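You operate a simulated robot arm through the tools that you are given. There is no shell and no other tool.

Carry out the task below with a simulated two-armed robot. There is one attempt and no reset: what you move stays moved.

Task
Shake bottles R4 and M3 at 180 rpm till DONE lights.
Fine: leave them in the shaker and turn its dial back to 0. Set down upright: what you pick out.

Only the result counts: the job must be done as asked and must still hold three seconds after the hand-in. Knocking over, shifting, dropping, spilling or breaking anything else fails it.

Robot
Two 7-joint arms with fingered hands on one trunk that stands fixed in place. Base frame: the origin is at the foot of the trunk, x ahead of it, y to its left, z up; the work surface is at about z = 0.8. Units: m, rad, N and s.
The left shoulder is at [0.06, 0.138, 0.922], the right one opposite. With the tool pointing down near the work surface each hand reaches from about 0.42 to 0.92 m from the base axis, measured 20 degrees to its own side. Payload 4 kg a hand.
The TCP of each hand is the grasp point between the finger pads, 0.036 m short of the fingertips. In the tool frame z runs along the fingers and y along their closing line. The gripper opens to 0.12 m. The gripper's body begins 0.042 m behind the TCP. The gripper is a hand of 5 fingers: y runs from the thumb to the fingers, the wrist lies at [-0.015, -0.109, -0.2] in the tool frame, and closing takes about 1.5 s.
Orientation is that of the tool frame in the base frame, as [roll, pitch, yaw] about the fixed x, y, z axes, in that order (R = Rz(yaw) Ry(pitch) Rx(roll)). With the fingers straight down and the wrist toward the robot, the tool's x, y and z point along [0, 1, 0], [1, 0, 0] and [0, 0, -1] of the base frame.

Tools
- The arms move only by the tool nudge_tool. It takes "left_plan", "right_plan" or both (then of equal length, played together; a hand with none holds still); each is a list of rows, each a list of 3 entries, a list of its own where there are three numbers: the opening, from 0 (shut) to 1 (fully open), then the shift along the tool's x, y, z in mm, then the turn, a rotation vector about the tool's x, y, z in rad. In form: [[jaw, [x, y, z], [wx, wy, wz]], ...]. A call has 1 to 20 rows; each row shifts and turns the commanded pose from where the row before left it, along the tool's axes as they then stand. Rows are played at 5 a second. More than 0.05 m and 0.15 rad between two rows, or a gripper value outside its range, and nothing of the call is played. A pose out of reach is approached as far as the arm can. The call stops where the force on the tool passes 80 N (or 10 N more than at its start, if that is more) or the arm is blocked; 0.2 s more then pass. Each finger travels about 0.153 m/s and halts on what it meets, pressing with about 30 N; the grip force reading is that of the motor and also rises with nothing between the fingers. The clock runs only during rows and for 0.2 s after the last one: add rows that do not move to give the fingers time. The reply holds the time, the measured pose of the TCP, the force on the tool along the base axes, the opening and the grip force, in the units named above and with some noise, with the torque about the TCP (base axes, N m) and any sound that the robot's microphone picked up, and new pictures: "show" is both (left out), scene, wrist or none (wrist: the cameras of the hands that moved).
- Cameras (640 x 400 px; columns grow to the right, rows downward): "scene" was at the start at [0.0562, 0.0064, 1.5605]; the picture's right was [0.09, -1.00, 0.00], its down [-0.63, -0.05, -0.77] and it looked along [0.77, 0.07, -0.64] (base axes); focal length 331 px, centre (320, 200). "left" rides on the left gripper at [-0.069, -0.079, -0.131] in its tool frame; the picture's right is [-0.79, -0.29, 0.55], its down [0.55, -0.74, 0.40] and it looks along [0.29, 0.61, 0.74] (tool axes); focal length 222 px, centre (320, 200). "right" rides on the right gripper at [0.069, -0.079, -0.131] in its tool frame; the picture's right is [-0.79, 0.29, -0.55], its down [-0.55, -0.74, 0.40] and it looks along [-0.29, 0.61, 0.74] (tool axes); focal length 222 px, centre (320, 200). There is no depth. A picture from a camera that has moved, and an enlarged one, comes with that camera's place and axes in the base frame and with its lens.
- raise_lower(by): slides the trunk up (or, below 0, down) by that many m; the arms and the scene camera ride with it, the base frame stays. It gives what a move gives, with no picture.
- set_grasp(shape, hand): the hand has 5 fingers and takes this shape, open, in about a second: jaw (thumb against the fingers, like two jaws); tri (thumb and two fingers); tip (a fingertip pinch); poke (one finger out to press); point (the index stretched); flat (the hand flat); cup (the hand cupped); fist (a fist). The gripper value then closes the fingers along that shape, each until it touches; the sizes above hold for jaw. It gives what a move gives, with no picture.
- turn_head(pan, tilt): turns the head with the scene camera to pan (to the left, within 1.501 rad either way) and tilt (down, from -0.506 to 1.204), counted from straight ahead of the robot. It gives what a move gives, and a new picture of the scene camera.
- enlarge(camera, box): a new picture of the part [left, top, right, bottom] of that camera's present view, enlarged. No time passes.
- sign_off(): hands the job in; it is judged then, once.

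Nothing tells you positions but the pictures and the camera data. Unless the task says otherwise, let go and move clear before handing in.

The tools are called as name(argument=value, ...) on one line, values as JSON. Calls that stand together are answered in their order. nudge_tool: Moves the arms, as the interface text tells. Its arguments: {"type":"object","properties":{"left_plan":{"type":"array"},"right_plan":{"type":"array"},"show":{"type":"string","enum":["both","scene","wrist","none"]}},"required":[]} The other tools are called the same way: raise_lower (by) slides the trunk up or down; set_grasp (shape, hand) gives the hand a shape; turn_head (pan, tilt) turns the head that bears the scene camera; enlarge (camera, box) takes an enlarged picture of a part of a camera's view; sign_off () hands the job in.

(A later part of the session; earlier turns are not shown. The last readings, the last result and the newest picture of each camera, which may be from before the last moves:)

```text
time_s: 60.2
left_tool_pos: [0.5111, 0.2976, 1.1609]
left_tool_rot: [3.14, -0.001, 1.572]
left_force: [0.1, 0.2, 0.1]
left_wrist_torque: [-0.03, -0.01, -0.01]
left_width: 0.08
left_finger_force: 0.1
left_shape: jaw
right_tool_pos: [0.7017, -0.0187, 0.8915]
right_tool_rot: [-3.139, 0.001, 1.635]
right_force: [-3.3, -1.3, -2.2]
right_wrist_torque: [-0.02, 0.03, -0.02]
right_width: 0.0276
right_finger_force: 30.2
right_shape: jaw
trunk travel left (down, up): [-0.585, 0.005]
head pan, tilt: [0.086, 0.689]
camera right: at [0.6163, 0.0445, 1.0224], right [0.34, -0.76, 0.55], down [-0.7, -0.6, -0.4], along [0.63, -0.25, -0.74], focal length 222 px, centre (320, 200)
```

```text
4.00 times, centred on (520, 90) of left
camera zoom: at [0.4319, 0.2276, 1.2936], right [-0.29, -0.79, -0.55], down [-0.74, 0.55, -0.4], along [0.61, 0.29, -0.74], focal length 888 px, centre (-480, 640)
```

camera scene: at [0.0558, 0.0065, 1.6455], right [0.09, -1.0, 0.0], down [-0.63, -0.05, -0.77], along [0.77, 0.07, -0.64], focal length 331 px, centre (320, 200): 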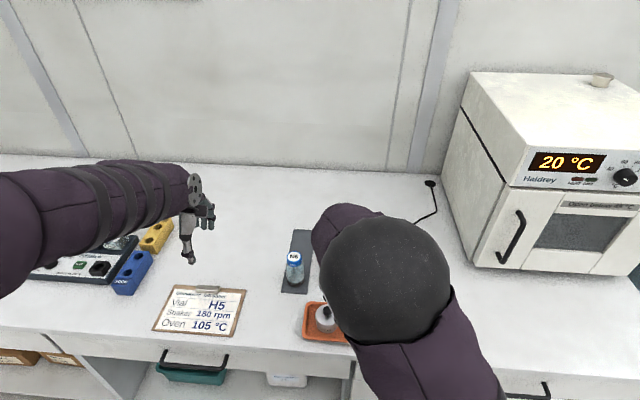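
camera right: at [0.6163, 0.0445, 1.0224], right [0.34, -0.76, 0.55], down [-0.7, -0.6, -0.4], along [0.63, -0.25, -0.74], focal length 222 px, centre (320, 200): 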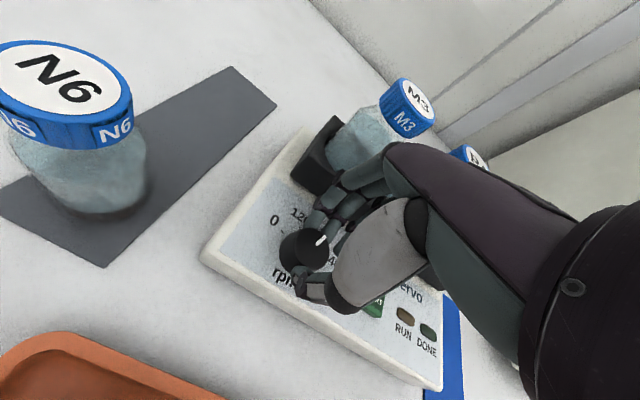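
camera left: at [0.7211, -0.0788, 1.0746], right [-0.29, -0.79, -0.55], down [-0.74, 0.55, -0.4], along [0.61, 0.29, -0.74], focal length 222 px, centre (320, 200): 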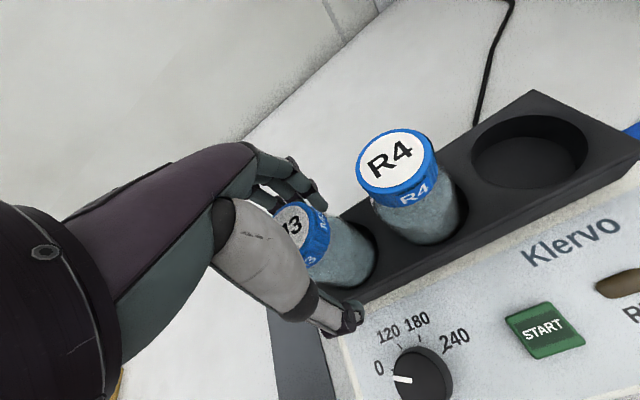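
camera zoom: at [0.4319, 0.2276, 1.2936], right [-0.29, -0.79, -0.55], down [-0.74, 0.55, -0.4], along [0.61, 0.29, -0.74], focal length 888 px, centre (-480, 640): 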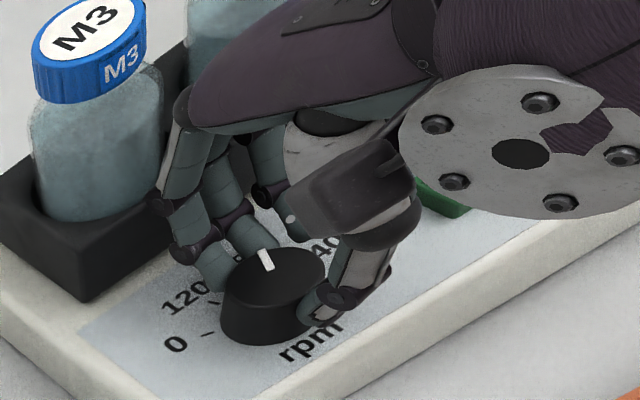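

The load is gone, M3 is upright and the knob is gripped. Now I'll turn back 0.1 rad and release with a smaller opening so the knuckles stay clear of the block.

nudge_tool(right_plan=[[0.0, [0, 0, 0], [0, 0, -0.05]], [0.0, [0, 0, 0], [0, 0, -0.05]], [0.0, [0, 0, 0], [0, 0, 0]], [0.0, [0, 0, 0], [0, 0, 0]], [0.3, [0, 0, 0], [0, 0, 0]], [0.4, [0, 0, 0], [0, 0, 0]], [0.4, [0, 0, 0], [0, 0, 0]], [0.4, [0, 0, 0], [0, 0, 0]]], show="wrist")

enlarge(camera="left", box=[472, 92, 536, 132])

enlarge(camera="right", box=[220, 190, 380, 290])

```text
time_s: 62.0
left_tool_pos: [0.5101, 0.2971, 1.1608]
left_tool_rot: [3.141, 0.001, 1.57]
left_force: [0.5, -0.2, -0.1]
left_wrist_torque: [-0.01, 0.04, -0.01]
left_width: 0.0799
left_finger_force: 0.1
left_shape: jaw
right_tool_pos: [0.7015, -0.0188, 0.8926]
right_tool_rot: [-3.141, 0.001, 1.737]
right_force: [-3.4, 0.6, 1.9]
right_wrist_torque: [0.0, -0.12, 0.01]
right_width: 0.0473
right_finger_force: 0.0
right_shape: jaw
trunk travel left (down, up): [-0.585, 0.005]
head pan, tilt: [0.086, 0.689]
camera right: at [0.6104, 0.0356, 1.0234], right [0.42, -0.73, 0.55], down [-0.63, -0.66, -0.4], along [0.65, -0.18, -0.74], focal length 222 px, centre (320, 200)
```

right: 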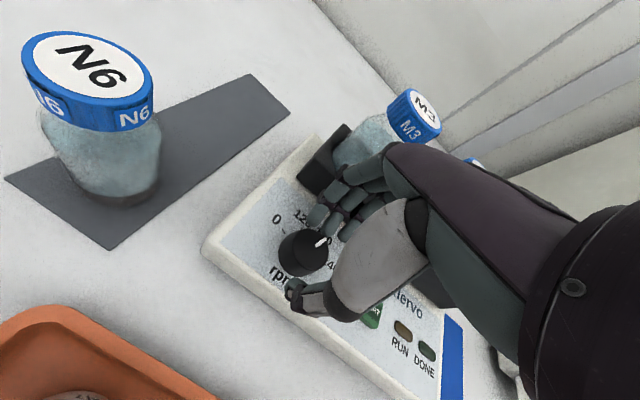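

```text
10.00 times, centred on (504, 112) of left
camera zoom: at [0.4316, 0.2277, 1.2938], right [-0.29, -0.79, -0.55], down [-0.74, 0.55, -0.4], along [0.61, 0.29, -0.74], focal length 2221 px, centre (-1520, 1080)
```

zoom: 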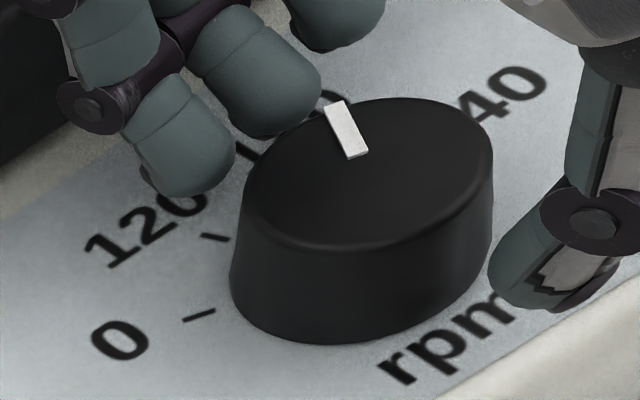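

```text
4.00 times, centred on (300, 240) of right
camera zoom: at [0.6104, 0.0356, 1.0234], right [0.42, -0.73, 0.55], down [-0.63, -0.66, -0.4], along [0.65, -0.18, -0.74], focal length 888 px, centre (400, 40)
```

zoom: 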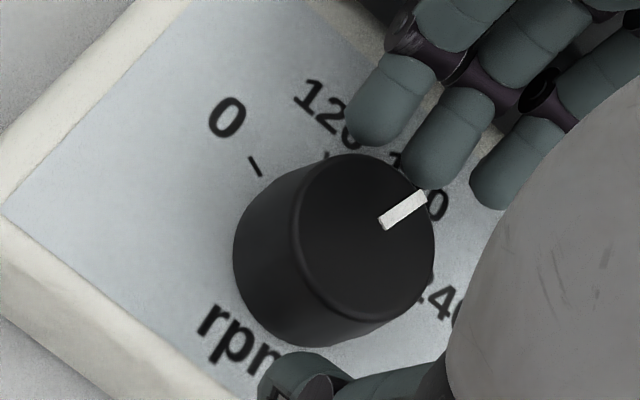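

The pointer now sits at about +22.5°, matching the 180 mark. I'll lift clear and put the right hand into the poke shape for START.

nudge_tool(right_plan=[[0.4, [0, 0, -10], [0, 0, 0]], [0.4, [0, 0, -20], [0, 0, 0]], [0.4, [0, 0, -30], [0, 0, 0]], [0.4, [0, -20, -30], [0, 0, 0]], [0.4, [0, -30, -20], [0, 0, 0]], [0.4, [0, 0, 0], [0, 0, 0]]], show="none")

set_grasp(hand="right", shape="poke")

nudge_tool(right_plan=[[1.0, [0, 0, 0], [0, 0, 0]]], show="both")

enlarge(camera="left", box=[440, 20, 640, 145])

enlarge(camera="right", box=[230, 140, 430, 265])

```text
time_s: 63.4
left_tool_pos: [0.5114, 0.297, 1.1621]
left_tool_rot: [-3.141, 0.0, 1.57]
left_force: [-0.4, 0.3, 0.0]
left_wrist_torque: [0.02, -0.02, 0.0]
left_width: 0.08
left_finger_force: 0.1
left_shape: jaw
right_tool_pos: [0.6515, -0.0259, 1.0041]
right_tool_rot: [-3.138, 0.0, 1.735]
right_force: [0.0, 0.5, -0.4]
right_wrist_torque: [0.02, 0.02, -0.02]
right_width: 0.0481
right_finger_force: 0.1
right_shape: jaw
trunk travel left (down, up): [-0.585, 0.005]
head pan, tilt: [0.086, 0.689]
```

```text
time_s: 64.3
left_tool_pos: [0.51, 0.2964, 1.1614]
left_tool_rot: [-3.141, 0.0, 1.57]
left_force: [0.5, -0.9, -0.1]
left_wrist_torque: [0.0, -0.01, -0.01]
left_width: 0.0801
left_finger_force: 0.1
left_shape: jaw
right_tool_pos: [0.6498, -0.0261, 1.0026]
right_tool_rot: [-3.141, -0.001, 1.736]
right_force: [0.0, 0.4, 0.4]
right_wrist_torque: [-0.01, 0.0, -0.04]
right_width: 0.0
right_finger_force: 0.1
right_shape: poke
trunk travel left (down, up): [-0.585, 0.005]
head pan, tilt: [0.086, 0.689]
```

```text
time_s: 64.7
left_tool_pos: [0.5108, 0.297, 1.1622]
left_tool_rot: [3.141, 0.0, 1.571]
left_force: [0.3, 0.4, -0.2]
left_wrist_torque: [0.01, 0.02, 0.0]
left_width: 0.0803
left_finger_force: 0.0
left_shape: jaw
right_tool_pos: [0.6517, -0.026, 1.0031]
right_tool_rot: [3.141, -0.001, 1.737]
right_force: [1.1, -0.3, 0.6]
right_wrist_torque: [0.0, 0.0, 0.03]
right_width: 0.0
right_finger_force: 0.0
right_shape: poke
trunk travel left (down, up): [-0.585, 0.005]
head pan, tilt: [0.086, 0.689]
camera scene: at [0.0563, 0.0065, 1.6455], right [0.09, -1.0, 0.0], down [-0.63, -0.05, -0.77], along [0.77, 0.07, -0.64], focal length 331 px, centre (320, 200)
camera right: at [0.5603, 0.0285, 1.1343], right [0.42, -0.73, 0.55], down [-0.63, -0.66, -0.4], along [0.65, -0.18, -0.74], focal length 222 px, centre (320, 200)
```

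scene: 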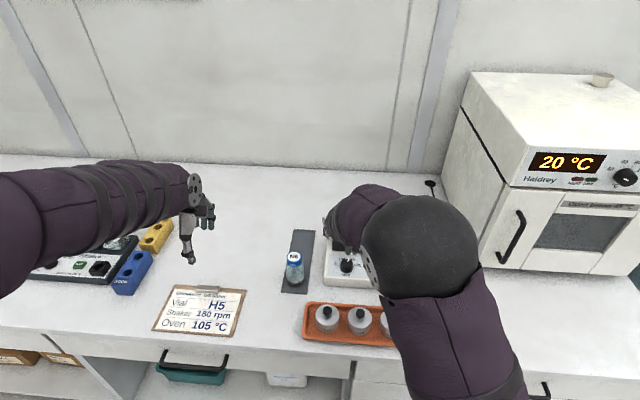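
right: 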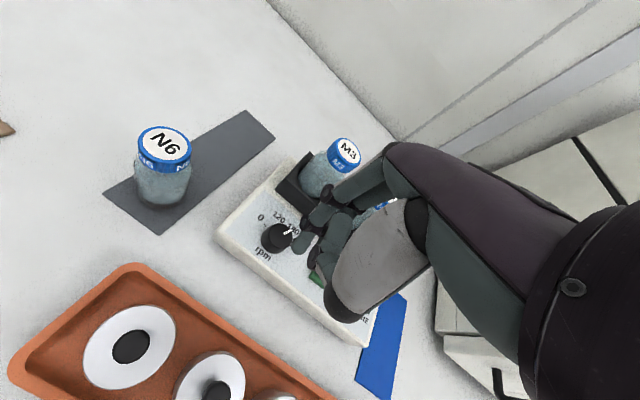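

```text
3.20 times, centred on (540, 82) of left
camera zoom: at [0.432, 0.2277, 1.2936], right [-0.29, -0.79, -0.55], down [-0.74, 0.55, -0.4], along [0.61, 0.29, -0.74], focal length 711 px, centre (-384, 576)
```

zoom: 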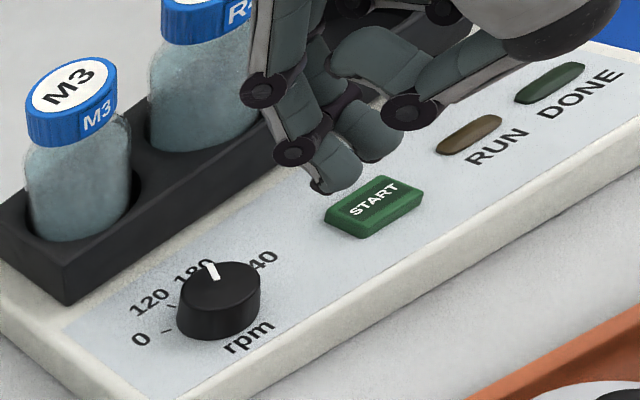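

```text
3.20 times, centred on (330, 202) of right
camera zoom: at [0.5603, 0.0285, 1.1343], right [0.42, -0.73, 0.55], down [-0.63, -0.66, -0.4], along [0.65, -0.18, -0.74], focal length 711 px, centre (288, 192)
```

zoom: 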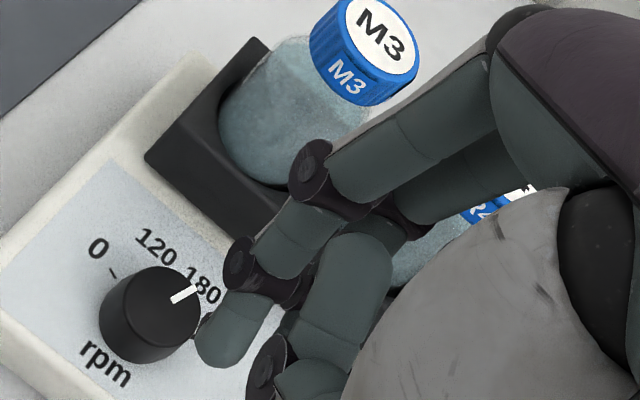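

The dial reads 180 from both sides. The index tip is about 59 mm below and 10 mm ahead of the TCP, and START is near (0.702, -0.103). I'll hover the tip above START.

nudge_tool(right_plan=[[1.0, [-26.4, 9.1, 0], [0, 0, 0]], [1.0, [-26.4, 9.1, 15], [0, 0, 0]], [1.0, [-26.4, 9.1, 20], [0, 0, 0]], [1.0, [0, 0, 0], [0, 0, 0]], [1.0, [0, 0, 0], [0, 0, 0]]], show="wrist")

enlarge(camera="left", box=[480, 20, 640, 120])

enlarge(camera="right", box=[230, 160, 390, 260])

```text
time_s: 65.9
left_tool_pos: [0.5107, 0.297, 1.1617]
left_tool_rot: [3.141, 0.001, 1.571]
left_force: [-0.1, 0.1, -0.9]
left_wrist_torque: [-0.03, 0.0, 0.0]
left_width: 0.08
left_finger_force: 0.0
left_shape: jaw
right_tool_pos: [0.6911, -0.0996, 0.9692]
right_tool_rot: [3.141, 0.001, 1.736]
right_force: [0.5, -0.5, 0.3]
right_wrist_torque: [0.0, 0.01, 0.0]
right_width: 0.0001
right_finger_force: 0.1
right_shape: poke
trunk travel left (down, up): [-0.585, 0.005]
head pan, tilt: [0.086, 0.689]
camera right: at [0.6015, -0.046, 1.1008], right [0.42, -0.73, 0.55], down [-0.64, -0.66, -0.4], along [0.65, -0.18, -0.74], focal length 222 px, centre (320, 200)
```

right: 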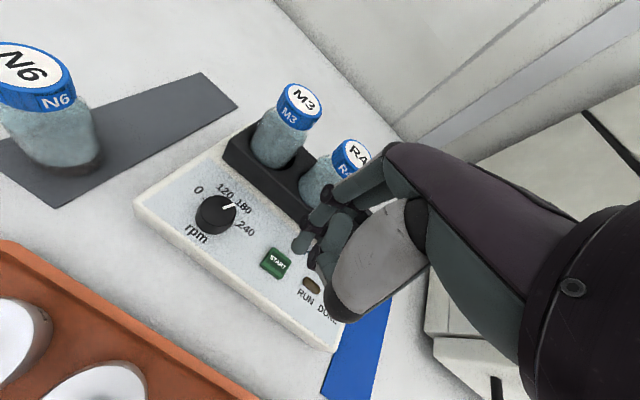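

```text
4.00 times, centred on (560, 70) of left
camera zoom: at [0.4323, 0.2274, 1.2936], right [-0.29, -0.78, -0.55], down [-0.74, 0.55, -0.4], along [0.61, 0.29, -0.74], focal length 888 px, centre (-640, 720)
```

zoom: 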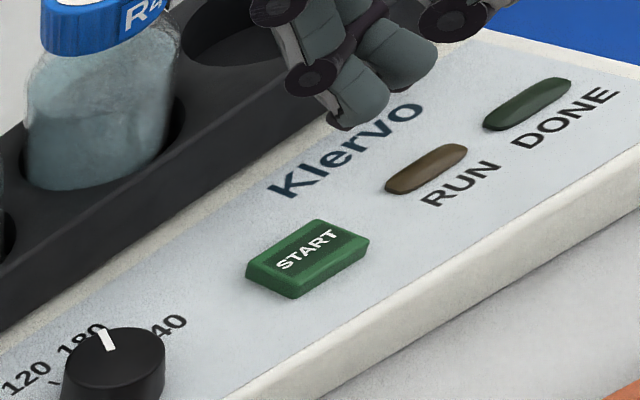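

```text
4.00 times, centred on (310, 210) of right
camera zoom: at [0.6015, -0.046, 1.1008], right [0.42, -0.73, 0.55], down [-0.64, -0.66, -0.4], along [0.65, -0.18, -0.74], focal length 888 px, centre (360, 160)
```

zoom: 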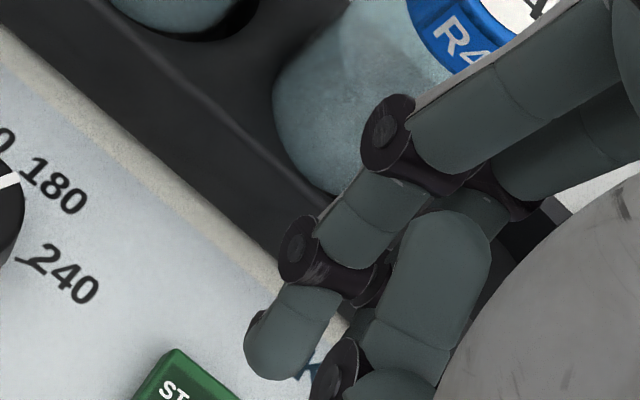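

The tip lines up with START to within 2–3 mm. I'll descend most of the way and check again before pressing.

nudge_tool(right_plan=[[1.0, [1.5, -1, 12], [0, 0, 0]], [1.0, [0, 0, 12], [0, 0, 0]], [1.0, [0, 0, 10], [0, 0, 0]], [1.0, [0, 0, 0], [0, 0, 0]]], show="wrist")

enlarge(camera="left", box=[480, 20, 640, 120])

enlarge(camera="right", box=[230, 180, 390, 280])

```text
time_s: 66.9
left_tool_pos: [0.5104, 0.2973, 1.1631]
left_tool_rot: [3.141, 0.0, 1.569]
left_force: [0.4, 0.1, 0.0]
left_wrist_torque: [-0.02, -0.01, 0.0]
left_width: 0.0802
left_finger_force: 0.0
left_shape: jaw
right_tool_pos: [0.6904, -0.0976, 0.9349]
right_tool_rot: [-3.14, 0.001, 1.736]
right_force: [0.3, -0.4, -0.9]
right_wrist_torque: [0.04, 0.0, -0.02]
right_width: 0.0001
right_finger_force: 0.0
right_shape: poke
trunk travel left (down, up): [-0.585, 0.005]
head pan, tilt: [0.086, 0.689]
camera right: at [0.5997, -0.0443, 1.0651], right [0.42, -0.73, 0.55], down [-0.63, -0.66, -0.4], along [0.65, -0.18, -0.74], focal length 222 px, centre (320, 200)
```

right: 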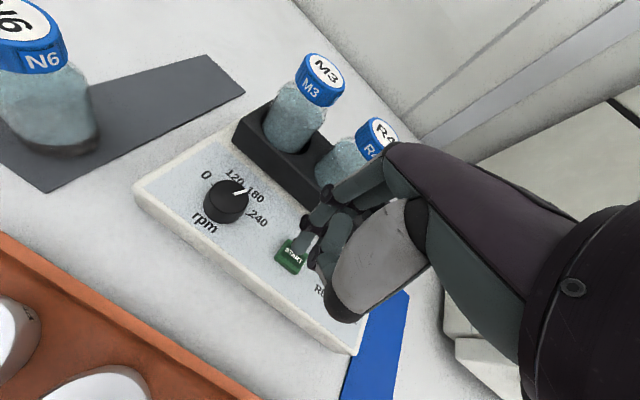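

```text
4.00 times, centred on (560, 70) of left
camera zoom: at [0.4318, 0.2277, 1.2937], right [-0.29, -0.79, -0.55], down [-0.74, 0.55, -0.4], along [0.61, 0.29, -0.74], focal length 888 px, centre (-640, 720)
```

zoom: 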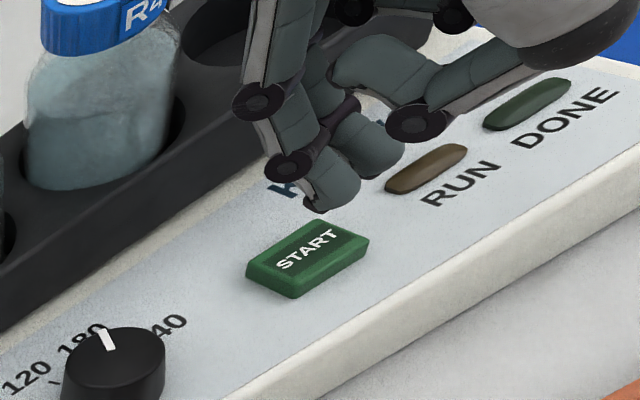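

```text
4.00 times, centred on (310, 230) of right
camera zoom: at [0.5997, -0.0443, 1.0651], right [0.42, -0.73, 0.55], down [-0.63, -0.66, -0.4], along [0.65, -0.18, -0.74], focal length 888 px, centre (360, 80)
```

zoom: 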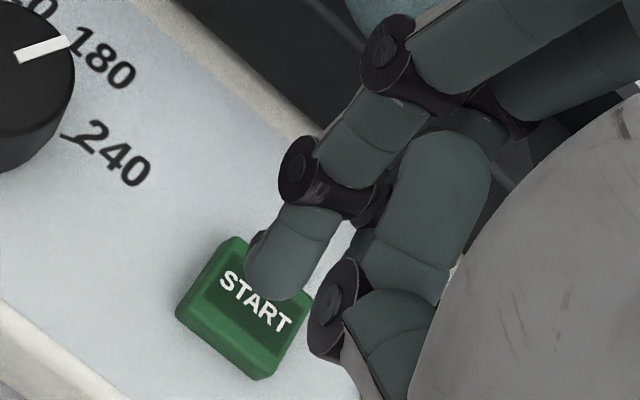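

The tip is over START and about 15 mm above it. I'll descend in small steps until contact.

nudge_tool(right_plan=[[1.0, [0, 0, 3], [0, 0, 0]], [1.0, [0, 0, 3], [0, 0, 0]], [1.0, [0, 0, 3], [0, 0, 0]], [1.0, [0, 0, 0], [0, 0, 0]]], show="none")

enlarge(camera="right", box=[230, 180, 390, 280])

enlarge(camera="left", box=[480, 20, 640, 120])

```text
time_s: 67.9
left_tool_pos: [0.5111, 0.298, 1.1618]
left_tool_rot: [-3.141, -0.001, 1.573]
left_force: [0.5, -0.9, -0.1]
left_wrist_torque: [0.0, 0.0, 0.0]
left_width: 0.0801
left_finger_force: 0.0
left_shape: jaw
right_tool_pos: [0.6899, -0.1, 0.9244]
right_tool_rot: [-3.141, 0.001, 1.733]
right_force: [-1.1, -0.3, 1.1]
right_wrist_torque: [-0.01, -0.02, 0.03]
right_width: 0.0001
right_finger_force: 0.0
right_shape: poke
trunk travel left (down, up): [-0.585, 0.005]
head pan, tilt: [0.086, 0.689]
```

```text
4.00 times, centred on (310, 230) of right
camera zoom: at [0.5996, -0.0452, 1.0553], right [0.42, -0.73, 0.55], down [-0.64, -0.66, -0.4], along [0.65, -0.18, -0.74], focal length 888 px, centre (360, 80)
```

zoom: 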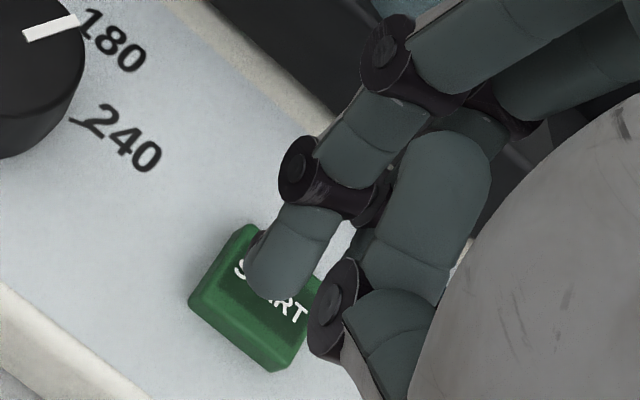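

```text
4.00 times, centred on (560, 70) of left
camera zoom: at [0.432, 0.2277, 1.2936], right [-0.29, -0.79, -0.55], down [-0.74, 0.55, -0.4], along [0.61, 0.29, -0.74], focal length 888 px, centre (-640, 720)
```

zoom: 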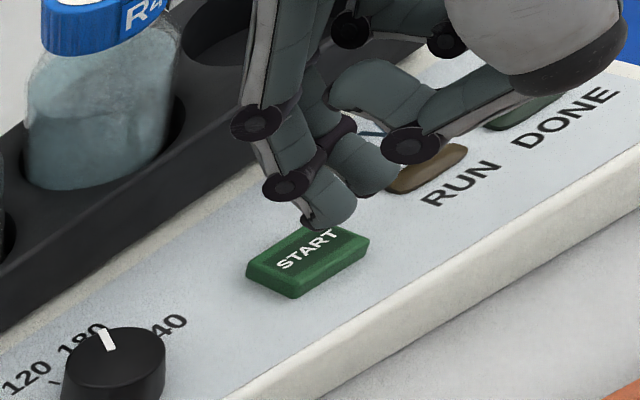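

nudge_tool(right_plan=[[1.0, [0, 0, 2], [0, 0, 0]], [1.0, [0, 0, 2], [0, 0, 0]], [1.0, [0, 0, 1], [0, 0, 0]], [1.0, [0, 0, 0], [0, 0, 0]]], show="none")

enlarge(camera="left", box=[480, 20, 640, 120])

```text
time_s: 68.9
left_tool_pos: [0.5115, 0.297, 1.1613]
left_tool_rot: [-3.14, 0.001, 1.572]
left_force: [-0.6, 0.3, 0.5]
left_wrist_torque: [0.04, 0.0, 0.02]
left_width: 0.0802
left_finger_force: 0.0
left_shape: jaw
right_tool_pos: [0.6911, -0.0993, 0.919]
right_tool_rot: [-3.141, 0.0, 1.737]
right_force: [-0.4, -0.1, 0.3]
right_wrist_torque: [0.0, 0.02, -0.02]
right_width: 0.0
right_finger_force: 0.1
right_shape: poke
trunk travel left (down, up): [-0.585, 0.005]
head pan, tilt: [0.086, 0.689]
```

```text
4.00 times, centred on (560, 70) of left
camera zoom: at [0.432, 0.2277, 1.2936], right [-0.29, -0.79, -0.55], down [-0.74, 0.55, -0.4], along [0.61, 0.29, -0.74], focal length 888 px, centre (-640, 720)
```

zoom: 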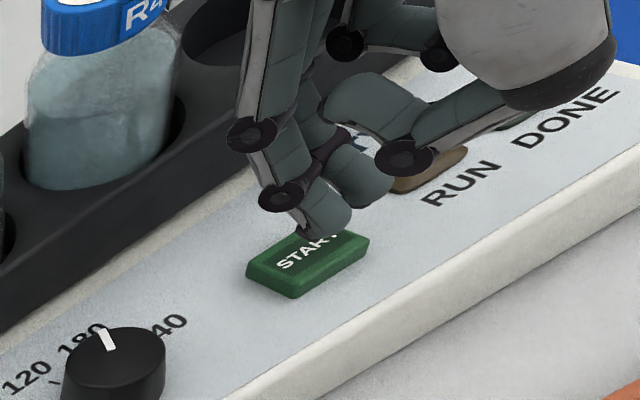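

nudge_tool(right_plan=[[1.0, [0, 0, 2], [0, 0, 0]], [1.0, [0, 0, 1.5], [0, 0, 0]], [1.0, [0, 0, 1.5], [0, 0, 0]], [1.0, [0, 0, 0], [0, 0, 0]]], show="none")

enlarge(camera="left", box=[480, 20, 640, 120])

```text
time_s: 69.9
left_tool_pos: [0.5109, 0.2985, 1.1612]
left_tool_rot: [3.14, 0.0, 1.57]
left_force: [0.3, 0.0, -0.7]
left_wrist_torque: [0.01, 0.01, -0.04]
left_width: 0.0805
left_finger_force: 0.0
left_shape: jaw
right_tool_pos: [0.6924, -0.0998, 0.9142]
right_tool_rot: [3.141, -0.001, 1.737]
right_force: [-0.9, -0.1, -0.1]
right_wrist_torque: [-0.01, -0.01, 0.01]
right_width: 0.0
right_finger_force: 0.0
right_shape: poke
trunk travel left (down, up): [-0.585, 0.005]
head pan, tilt: [0.086, 0.689]
```

```text
4.00 times, centred on (560, 70) of left
camera zoom: at [0.432, 0.2277, 1.2936], right [-0.29, -0.79, -0.55], down [-0.74, 0.55, -0.4], along [0.61, 0.29, -0.74], focal length 888 px, centre (-640, 720)
```

zoom: 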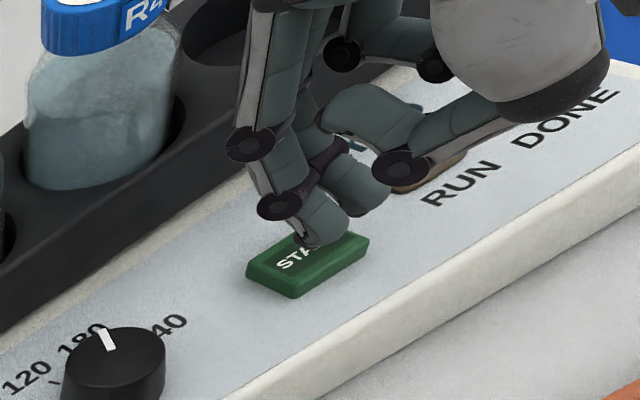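

nudge_tool(right_plan=[[1.0, [0, 0, 1.5], [0, 0, 0]], [1.0, [0, 0, 1.5], [0, 0, 0]], [1.0, [0, 0, 0], [0, 0, 0]]], show="none")

enlarge(camera="right", box=[230, 180, 390, 280])

```text
time_s: 70.7
left_tool_pos: [0.5113, 0.2969, 1.1604]
left_tool_rot: [-3.141, 0.001, 1.571]
left_force: [0.0, 0.4, 0.6]
left_wrist_torque: [0.0, 0.01, 0.0]
left_width: 0.0803
left_finger_force: 0.0
left_shape: jaw
right_tool_pos: [0.69, -0.0993, 0.912]
right_tool_rot: [3.14, 0.0, 1.736]
right_force: [0.0, 0.0, -0.3]
right_wrist_torque: [-0.04, -0.02, 0.01]
right_width: 0.0
right_finger_force: 0.1
right_shape: poke
trunk travel left (down, up): [-0.585, 0.005]
head pan, tilt: [0.086, 0.689]
```

```text
4.00 times, centred on (310, 230) of right
camera zoom: at [0.5999, -0.0453, 1.0421], right [0.42, -0.73, 0.55], down [-0.63, -0.66, -0.4], along [0.65, -0.18, -0.74], focal length 888 px, centre (360, 80)
```

zoom: 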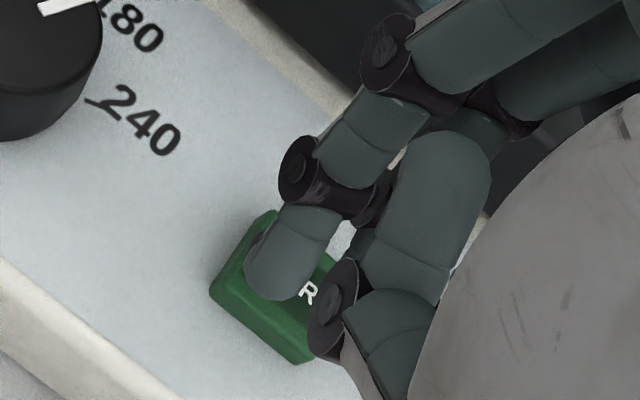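

nudge_tool(right_plan=[[1.0, [0, 0, 1.5], [0, 0, 0]], [1.0, [0, 0, 1.5], [0, 0, 0]], [1.0, [0, 0, 0], [0, 0, 0]]], show="none")

enlarge(camera="left", box=[480, 20, 640, 120])

```text
time_s: 71.5
left_tool_pos: [0.5108, 0.2965, 1.1617]
left_tool_rot: [3.141, 0.0, 1.57]
left_force: [-0.1, 0.1, 0.8]
left_wrist_torque: [0.0, 0.0, 0.01]
left_width: 0.0801
left_finger_force: 0.1
left_shape: jaw
right_tool_pos: [0.6907, -0.1, 0.9091]
right_tool_rot: [3.14, 0.0, 1.736]
right_force: [0.7, -0.8, 0.1]
right_wrist_torque: [0.02, -0.02, 0.02]
right_width: 0.0
right_finger_force: 0.0
right_shape: poke
trunk travel left (down, up): [-0.585, 0.005]
head pan, tilt: [0.086, 0.689]
```

```text
4.00 times, centred on (560, 70) of left
camera zoom: at [0.432, 0.2277, 1.2936], right [-0.29, -0.79, -0.55], down [-0.74, 0.55, -0.4], along [0.61, 0.29, -0.74], focal length 888 px, centre (-640, 720)
```

zoom: 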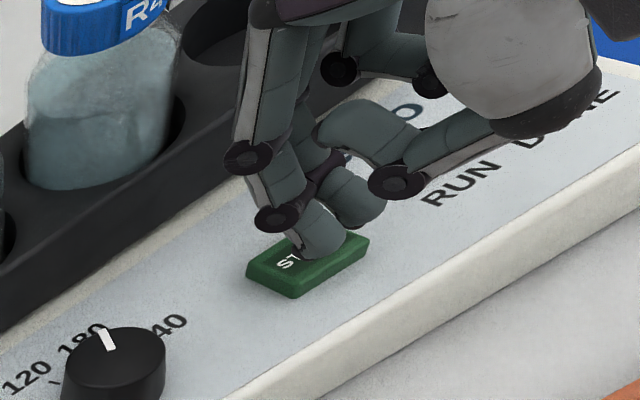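

nudge_tool(right_plan=[[1.0, [0, 0, 1.5], [0, 0, 0]], [1.0, [0, 0, 1.5], [0, 0, 0]], [1.0, [0, 0, 0], [0, 0, 0]]], show="none")

enlarge(camera="right", box=[230, 180, 390, 280])

enlarge(camera="left", box=[480, 20, 640, 120])

```text
time_s: 72.3
left_tool_pos: [0.5112, 0.2971, 1.1613]
left_tool_rot: [-3.141, 0.001, 1.571]
left_force: [-0.8, 0.2, 0.3]
left_wrist_torque: [0.0, 0.01, 0.0]
left_width: 0.0801
left_finger_force: 0.1
left_shape: jaw
right_tool_pos: [0.6924, -0.0993, 0.9065]
right_tool_rot: [3.141, 0.0, 1.737]
right_force: [0.1, -0.6, -0.4]
right_wrist_torque: [-0.01, 0.03, 0.04]
right_width: 0.0
right_finger_force: 0.1
right_shape: poke
trunk travel left (down, up): [-0.585, 0.005]
head pan, tilt: [0.086, 0.689]
```

```text
4.00 times, centred on (310, 230) of right
camera zoom: at [0.6005, -0.0452, 1.0361], right [0.42, -0.73, 0.55], down [-0.64, -0.66, -0.4], along [0.65, -0.18, -0.74], focal length 888 px, centre (360, 80)
```

zoom: 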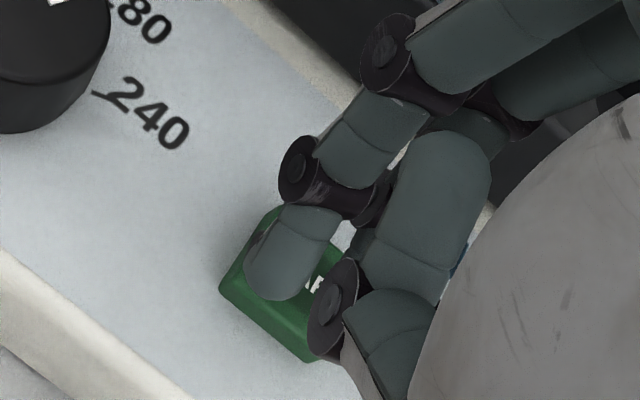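

```text
4.00 times, centred on (560, 70) of left
camera zoom: at [0.432, 0.2277, 1.2936], right [-0.29, -0.79, -0.55], down [-0.74, 0.55, -0.4], along [0.61, 0.29, -0.74], focal length 888 px, centre (-640, 720)
```

zoom: 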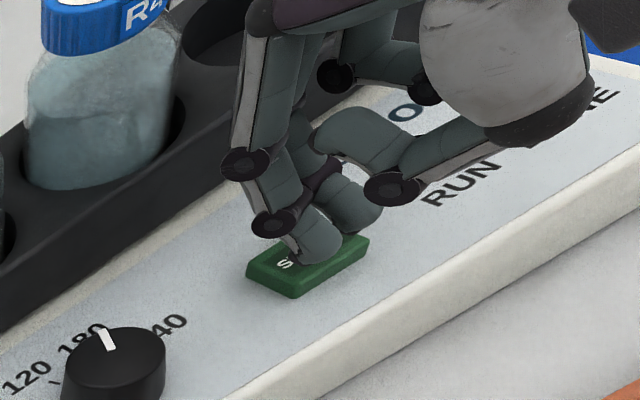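

nudge_tool(right_plan=[[1.0, [0, 0, 1.5], [0, 0, 0]], [1.0, [0, 0, 1.5], [0, 0, 0]], [1.0, [0, 0, 0], [0, 0, 0]]], show="none")

enlarge(camera="left", box=[480, 20, 640, 120])

```text
time_s: 73.1
left_tool_pos: [0.5112, 0.2971, 1.1628]
left_tool_rot: [-3.14, 0.001, 1.57]
left_force: [0.4, -0.5, 0.3]
left_wrist_torque: [-0.01, 0.02, 0.0]
left_width: 0.08
left_finger_force: 0.0
left_shape: jaw
right_tool_pos: [0.6911, -0.0998, 0.9033]
right_tool_rot: [-3.14, -0.001, 1.739]
right_force: [0.8, -0.3, 0.2]
right_wrist_torque: [0.02, 0.0, -0.04]
right_width: 0.0
right_finger_force: 0.0
right_shape: poke
trunk travel left (down, up): [-0.585, 0.005]
head pan, tilt: [0.086, 0.689]
```

```text
4.00 times, centred on (560, 70) of left
camera zoom: at [0.432, 0.2277, 1.2936], right [-0.29, -0.79, -0.55], down [-0.74, 0.55, -0.4], along [0.61, 0.29, -0.74], focal length 888 px, centre (-640, 720)
```

zoom: 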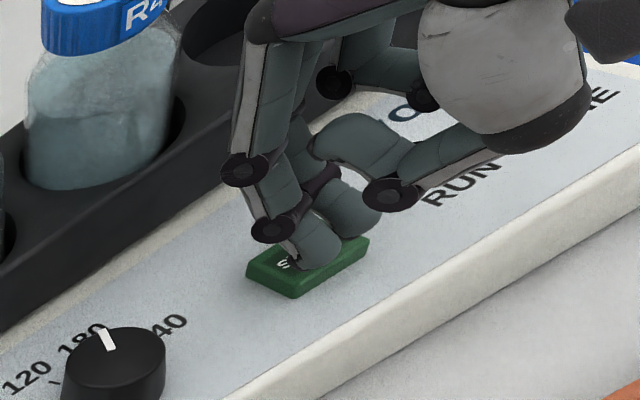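

nudge_tool(right_plan=[[1.0, [0, 0, 1.5], [0, 0, 0]], [1.0, [0, 0, 1.5], [0, 0, 0]], [1.0, [0, 0, 0], [0, 0, 0]]], show="none")

enlarge(camera="left", box=[480, 20, 640, 120])

enlarge(camera="right", box=[230, 180, 390, 280])

```text
time_s: 73.9
left_tool_pos: [0.5101, 0.2975, 1.1613]
left_tool_rot: [3.14, 0.001, 1.571]
left_force: [0.0, 0.5, -0.5]
left_wrist_torque: [0.0, 0.03, -0.01]
left_width: 0.0799
left_finger_force: 0.0
left_shape: jaw
right_tool_pos: [0.6914, -0.1001, 0.9001]
right_tool_rot: [3.142, -0.002, 1.736]
right_force: [0.1, -0.4, -0.3]
right_wrist_torque: [0.0, 0.03, -0.01]
right_width: 0.0
right_finger_force: 0.0
right_shape: poke
trunk travel left (down, up): [-0.585, 0.005]
head pan, tilt: [0.086, 0.689]
```

```text
4.00 times, centred on (560, 70) of left
camera zoom: at [0.432, 0.2277, 1.2936], right [-0.29, -0.79, -0.55], down [-0.74, 0.55, -0.4], along [0.61, 0.29, -0.74], focal length 888 px, centre (-640, 720)
```

zoom: 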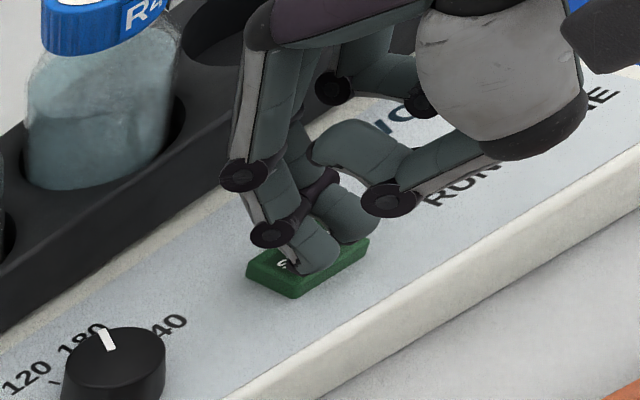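

```text
4.00 times, centred on (310, 230) of right
camera zoom: at [0.6003, -0.0455, 1.0306], right [0.42, -0.73, 0.55], down [-0.64, -0.66, -0.4], along [0.65, -0.18, -0.74], focal length 888 px, centre (360, 80)
```

zoom: 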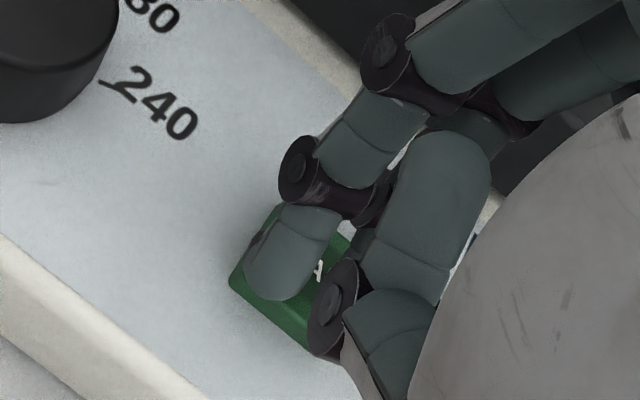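

Still no contact, but both views keep the tip over START. I'll continue in small steps.

nudge_tool(right_plan=[[1.0, [0, 0, 1.5], [0, 0, 0]], [1.0, [0, 0, 1.5], [0, 0, 0]], [1.0, [0, 0, 0], [0, 0, 0]]], show="none")

enlarge(camera="left", box=[480, 20, 640, 120])

```text
time_s: 74.7
left_tool_pos: [0.5114, 0.2971, 1.1616]
left_tool_rot: [3.141, 0.0, 1.572]
left_force: [-0.1, 0.8, 0.4]
left_wrist_torque: [-0.01, 0.01, -0.01]
left_width: 0.0804
left_finger_force: 0.0
left_shape: jaw
right_tool_pos: [0.6918, -0.0991, 0.8964]
right_tool_rot: [-3.141, 0.0, 1.735]
right_force: [-0.1, 0.6, 0.5]
right_wrist_torque: [0.05, 0.07, 0.0]
right_width: 0.0
right_finger_force: 0.0
right_shape: poke
trunk travel left (down, up): [-0.585, 0.005]
head pan, tilt: [0.086, 0.689]
```

```text
4.00 times, centred on (560, 70) of left
camera zoom: at [0.432, 0.2277, 1.2936], right [-0.29, -0.79, -0.55], down [-0.74, 0.55, -0.4], along [0.61, 0.29, -0.74], focal length 888 px, centre (-640, 720)
```

zoom: 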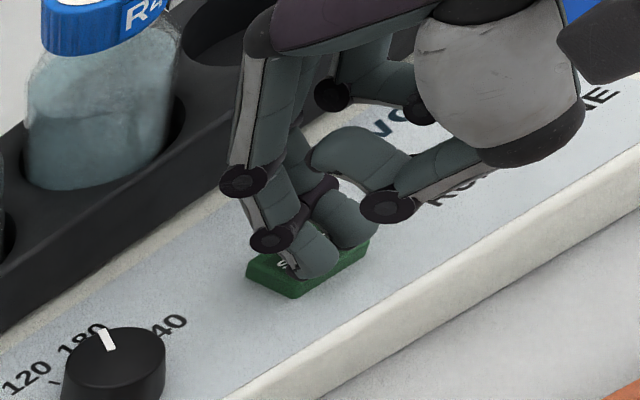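

nudge_tool(right_plan=[[1.0, [0, 0, 1.5], [0, 0, 0]], [1.0, [0, 0, 1.5], [0, 0, 0]], [1.0, [0, 0, 0], [0, 0, 0]]], show="none")

enlarge(camera="left", box=[480, 20, 640, 120])

enlarge(camera="right", box=[230, 180, 390, 280])

```text
time_s: 75.5
left_tool_pos: [0.5115, 0.2971, 1.1614]
left_tool_rot: [3.141, 0.0, 1.571]
left_force: [0.5, -0.7, -0.7]
left_wrist_torque: [0.0, 0.0, 0.0]
left_width: 0.08
left_finger_force: 0.0
left_shape: jaw
right_tool_pos: [0.6898, -0.0992, 0.895]
right_tool_rot: [-3.141, 0.001, 1.735]
right_force: [-0.6, 0.3, 1.1]
right_wrist_torque: [0.01, -0.01, 0.01]
right_width: 0.0001
right_finger_force: 0.1
right_shape: poke
trunk travel left (down, up): [-0.585, 0.005]
head pan, tilt: [0.086, 0.689]
```

```text
4.00 times, centred on (560, 70) of left
camera zoom: at [0.432, 0.2277, 1.2936], right [-0.29, -0.79, -0.55], down [-0.74, 0.55, -0.4], along [0.61, 0.29, -0.74], focal length 888 px, centre (-640, 720)
```

zoom: 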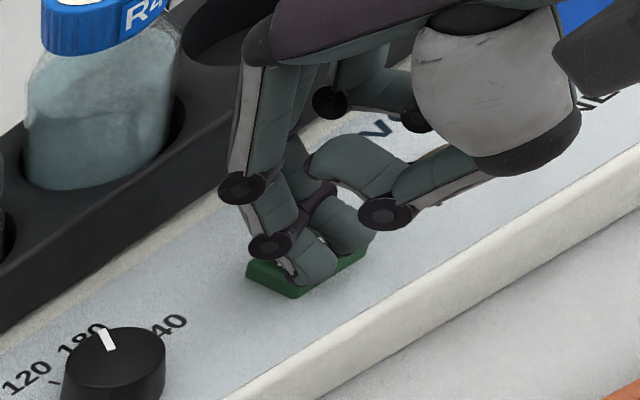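

```text
4.00 times, centred on (310, 230) of right
camera zoom: at [0.5996, -0.0451, 1.0249], right [0.42, -0.73, 0.55], down [-0.64, -0.66, -0.4], along [0.65, -0.18, -0.74], focal length 888 px, centre (360, 80)
```

zoom: 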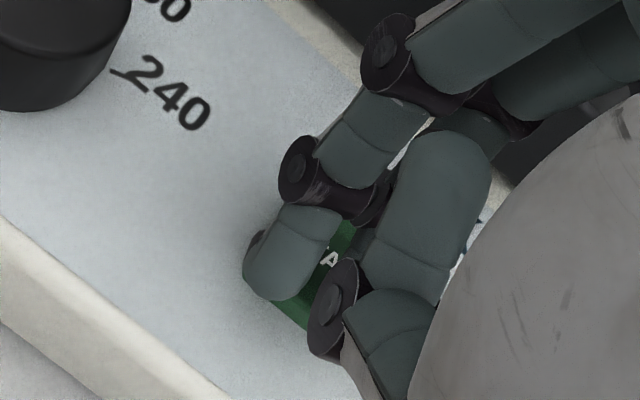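

nudge_tool(right_plan=[[1.0, [0, 0, 1.5], [0, 0, 0]], [1.0, [0, 0, 0], [0, 0, 0]]], show="none")

enlarge(camera="left", box=[530, 50, 610, 100])

enlarge(camera="right", box=[260, 200, 356, 260])

```text
time_s: 76.1
left_tool_pos: [0.5107, 0.2979, 1.1599]
left_tool_rot: [3.141, 0.0, 1.571]
left_force: [-0.2, 0.4, -0.1]
left_wrist_torque: [0.0, 0.01, 0.01]
left_width: 0.0799
left_finger_force: 0.0
left_shape: jaw
right_tool_pos: [0.6897, -0.0999, 0.8934]
right_tool_rot: [3.141, 0.0, 1.735]
right_force: [-0.4, -0.1, -0.4]
right_wrist_torque: [-0.02, 0.0, -0.01]
right_width: 0.0001
right_finger_force: 0.1
right_shape: poke
trunk travel left (down, up): [-0.585, 0.005]
head pan, tilt: [0.086, 0.689]
```

```text
8.00 times, centred on (570, 75) of left
camera zoom: at [0.432, 0.2277, 1.2936], right [-0.29, -0.79, -0.55], down [-0.74, 0.55, -0.4], along [0.61, 0.29, -0.74], focal length 1777 px, centre (-1680, 1200)
```

zoom: 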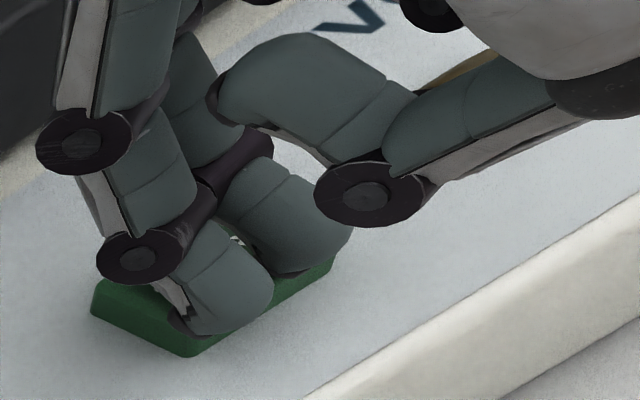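

```text
6.67 times, centred on (308, 230) of right
camera zoom: at [0.5997, -0.0455, 1.0233], right [0.42, -0.73, 0.55], down [-0.64, -0.66, -0.4], along [0.65, -0.18, -0.74], focal length 1481 px, centre (400, 0)
```

zoom: 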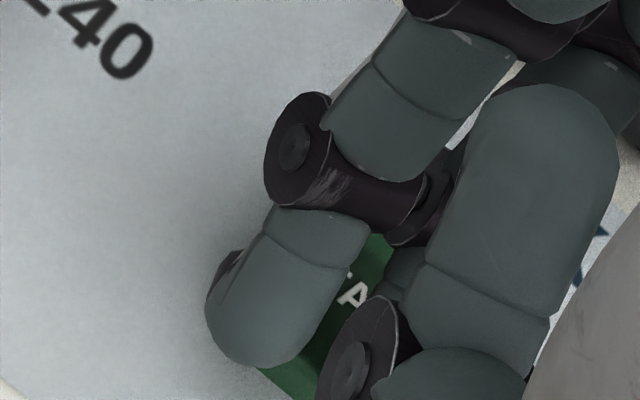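

The tip is near the front-left corner of START, so I'll lift 4 mm, shift toward its centre and press again.

nudge_tool(right_plan=[[1.0, [0, 0, -4], [0, 0, 0]], [1.0, [-3.5, 5, 0], [0, 0, 0]], [1.0, [0, 0, 2], [0, 0, 0]], [1.0, [0, 0, 2], [0, 0, 0]], [1.0, [0, 0, 0], [0, 0, 0]]], show="none")

enlarge(camera="left", box=[530, 50, 610, 100])

enlarge(camera="right", box=[260, 200, 356, 260])

```text
time_s: 77.3
left_tool_pos: [0.5097, 0.2969, 1.1621]
left_tool_rot: [3.141, 0.0, 1.572]
left_force: [0.0, -0.1, -0.1]
left_wrist_torque: [0.05, 0.03, 0.01]
left_width: 0.0802
left_finger_force: 0.1
left_shape: jaw
right_tool_pos: [0.6958, -0.1024, 0.8924]
right_tool_rot: [-3.141, 0.0, 1.736]
right_force: [0.2, -0.8, -0.6]
right_wrist_torque: [0.01, -0.03, 0.0]
right_width: 0.0001
right_finger_force: 0.1
right_shape: poke
trunk travel left (down, up): [-0.585, 0.005]
head pan, tilt: [0.086, 0.689]
```

```text
8.00 times, centred on (570, 75) of left
camera zoom: at [0.4319, 0.2277, 1.2936], right [-0.29, -0.79, -0.55], down [-0.74, 0.55, -0.4], along [0.61, 0.29, -0.74], focal length 1777 px, centre (-1680, 1200)
```

zoom: 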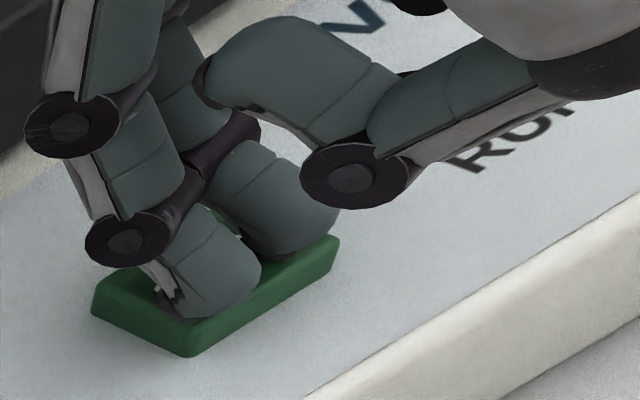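

```text
6.67 times, centred on (308, 230) of right
camera zoom: at [0.6052, -0.0478, 1.023], right [0.42, -0.73, 0.55], down [-0.64, -0.66, -0.4], along [0.65, -0.18, -0.74], focal length 1481 px, centre (400, 0)
```

zoom: 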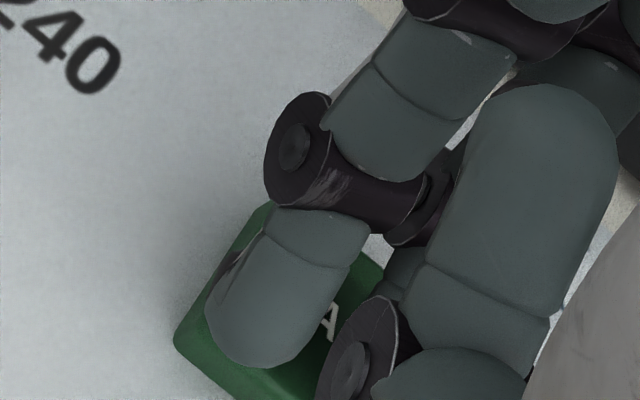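

The tip is now well inside the button face in both views. I'll press down in small steps.

nudge_tool(right_plan=[[1.0, [0, 0, 1.5], [0, 0, 0]], [1.0, [0, 0, 1.5], [0, 0, 0]], [1.0, [0, 0, 0], [0, 0, 0]]], show="none")

enlarge(camera="left", box=[530, 50, 610, 100])

```text
time_s: 78.1
left_tool_pos: [0.5111, 0.2975, 1.1619]
left_tool_rot: [3.14, 0.0, 1.571]
left_force: [-0.5, -0.4, 0.8]
left_wrist_torque: [-0.01, -0.02, 0.05]
left_width: 0.0801
left_finger_force: 0.1
left_shape: jaw
right_tool_pos: [0.6959, -0.1022, 0.8896]
right_tool_rot: [3.14, -0.002, 1.736]
right_force: [-0.4, 0.9, 1.0]
right_wrist_torque: [0.07, -0.01, 0.02]
right_width: 0.0004
right_finger_force: 0.1
right_shape: poke
trunk travel left (down, up): [-0.585, 0.005]
head pan, tilt: [0.086, 0.689]
heard: click
```

```text
8.00 times, centred on (570, 75) of left
camera zoom: at [0.4319, 0.2278, 1.2936], right [-0.29, -0.79, -0.55], down [-0.74, 0.55, -0.4], along [0.61, 0.29, -0.74], focal length 1777 px, centre (-1680, 1200)
```

zoom: 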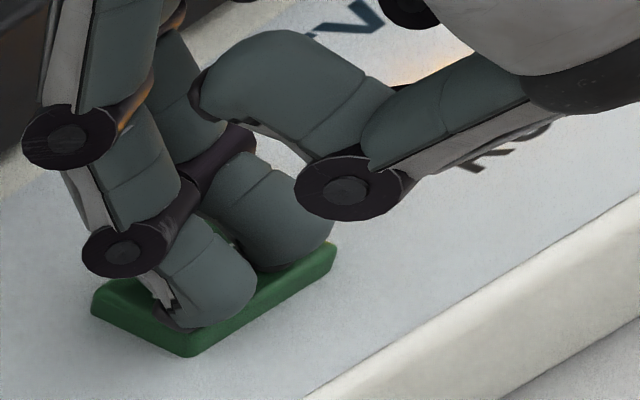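

I heard a click and an orange RUN glow has appeared, so the shaker has started. I'll lift the finger straight off and watch the lights.

nudge_tool(right_plan=[[1.0, [0, 0, -10], [0, 0, 0]], [1.0, [0, 0, -20], [0, 0, 0]], [1.0, [0, 0, -30], [0, 0, 0]], [1.0, [0, -20, -40], [0, 0, 0]], [1.0, [0, -40, -20], [0, 0, 0]], [1.0, [0, 0, 0], [0, 0, 0]]], show="wrist")

enlarge(camera="left", box=[440, 0, 640, 125])

enlarge(camera="right", box=[160, 80, 400, 230])

```text
time_s: 79.5
left_tool_pos: [0.5105, 0.2975, 1.1621]
left_tool_rot: [3.141, 0.0, 1.571]
left_force: [0.0, 1.0, 0.3]
left_wrist_torque: [0.02, 0.02, 0.0]
left_width: 0.0799
left_finger_force: 0.0
left_shape: jaw
right_tool_pos: [0.6372, -0.1118, 1.01]
right_tool_rot: [-3.14, 0.0, 1.737]
right_force: [-0.4, -0.6, 0.1]
right_wrist_torque: [-0.01, 0.03, 0.01]
right_width: 0.0
right_finger_force: 0.0
right_shape: poke
trunk travel left (down, up): [-0.585, 0.005]
head pan, tilt: [0.086, 0.689]
camera right: at [0.546, -0.0577, 1.1405], right [0.42, -0.73, 0.55], down [-0.64, -0.66, -0.4], along [0.65, -0.18, -0.74], focal length 222 px, centre (320, 200)
```

right: 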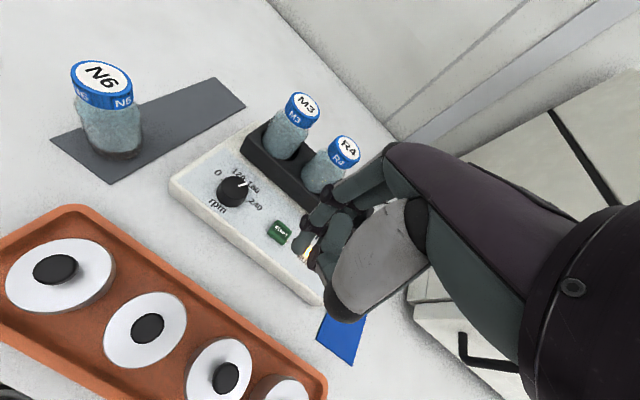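

```text
3.20 times, centred on (540, 62) of left
camera zoom: at [0.4327, 0.2278, 1.2933], right [-0.29, -0.79, -0.55], down [-0.74, 0.55, -0.4], along [0.61, 0.29, -0.74], focal length 711 px, centre (-384, 640)
```

zoom: 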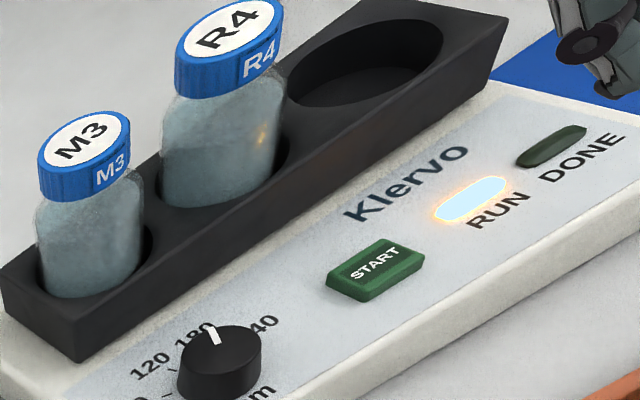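

```text
2.67 times, centred on (280, 155) of right
camera zoom: at [0.546, -0.0577, 1.1405], right [0.42, -0.73, 0.55], down [-0.64, -0.66, -0.4], along [0.65, -0.18, -0.74], focal length 592 px, centre (427, 320)
```

zoom: 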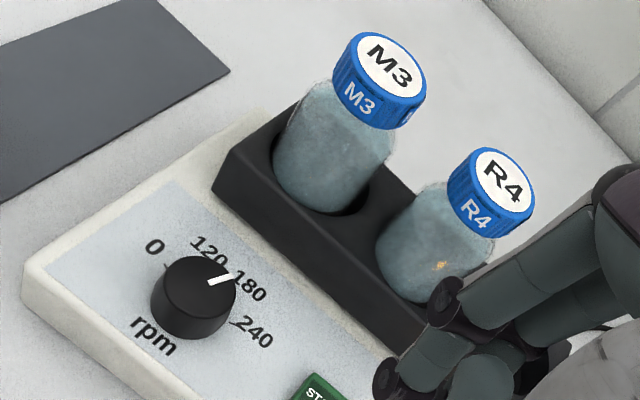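

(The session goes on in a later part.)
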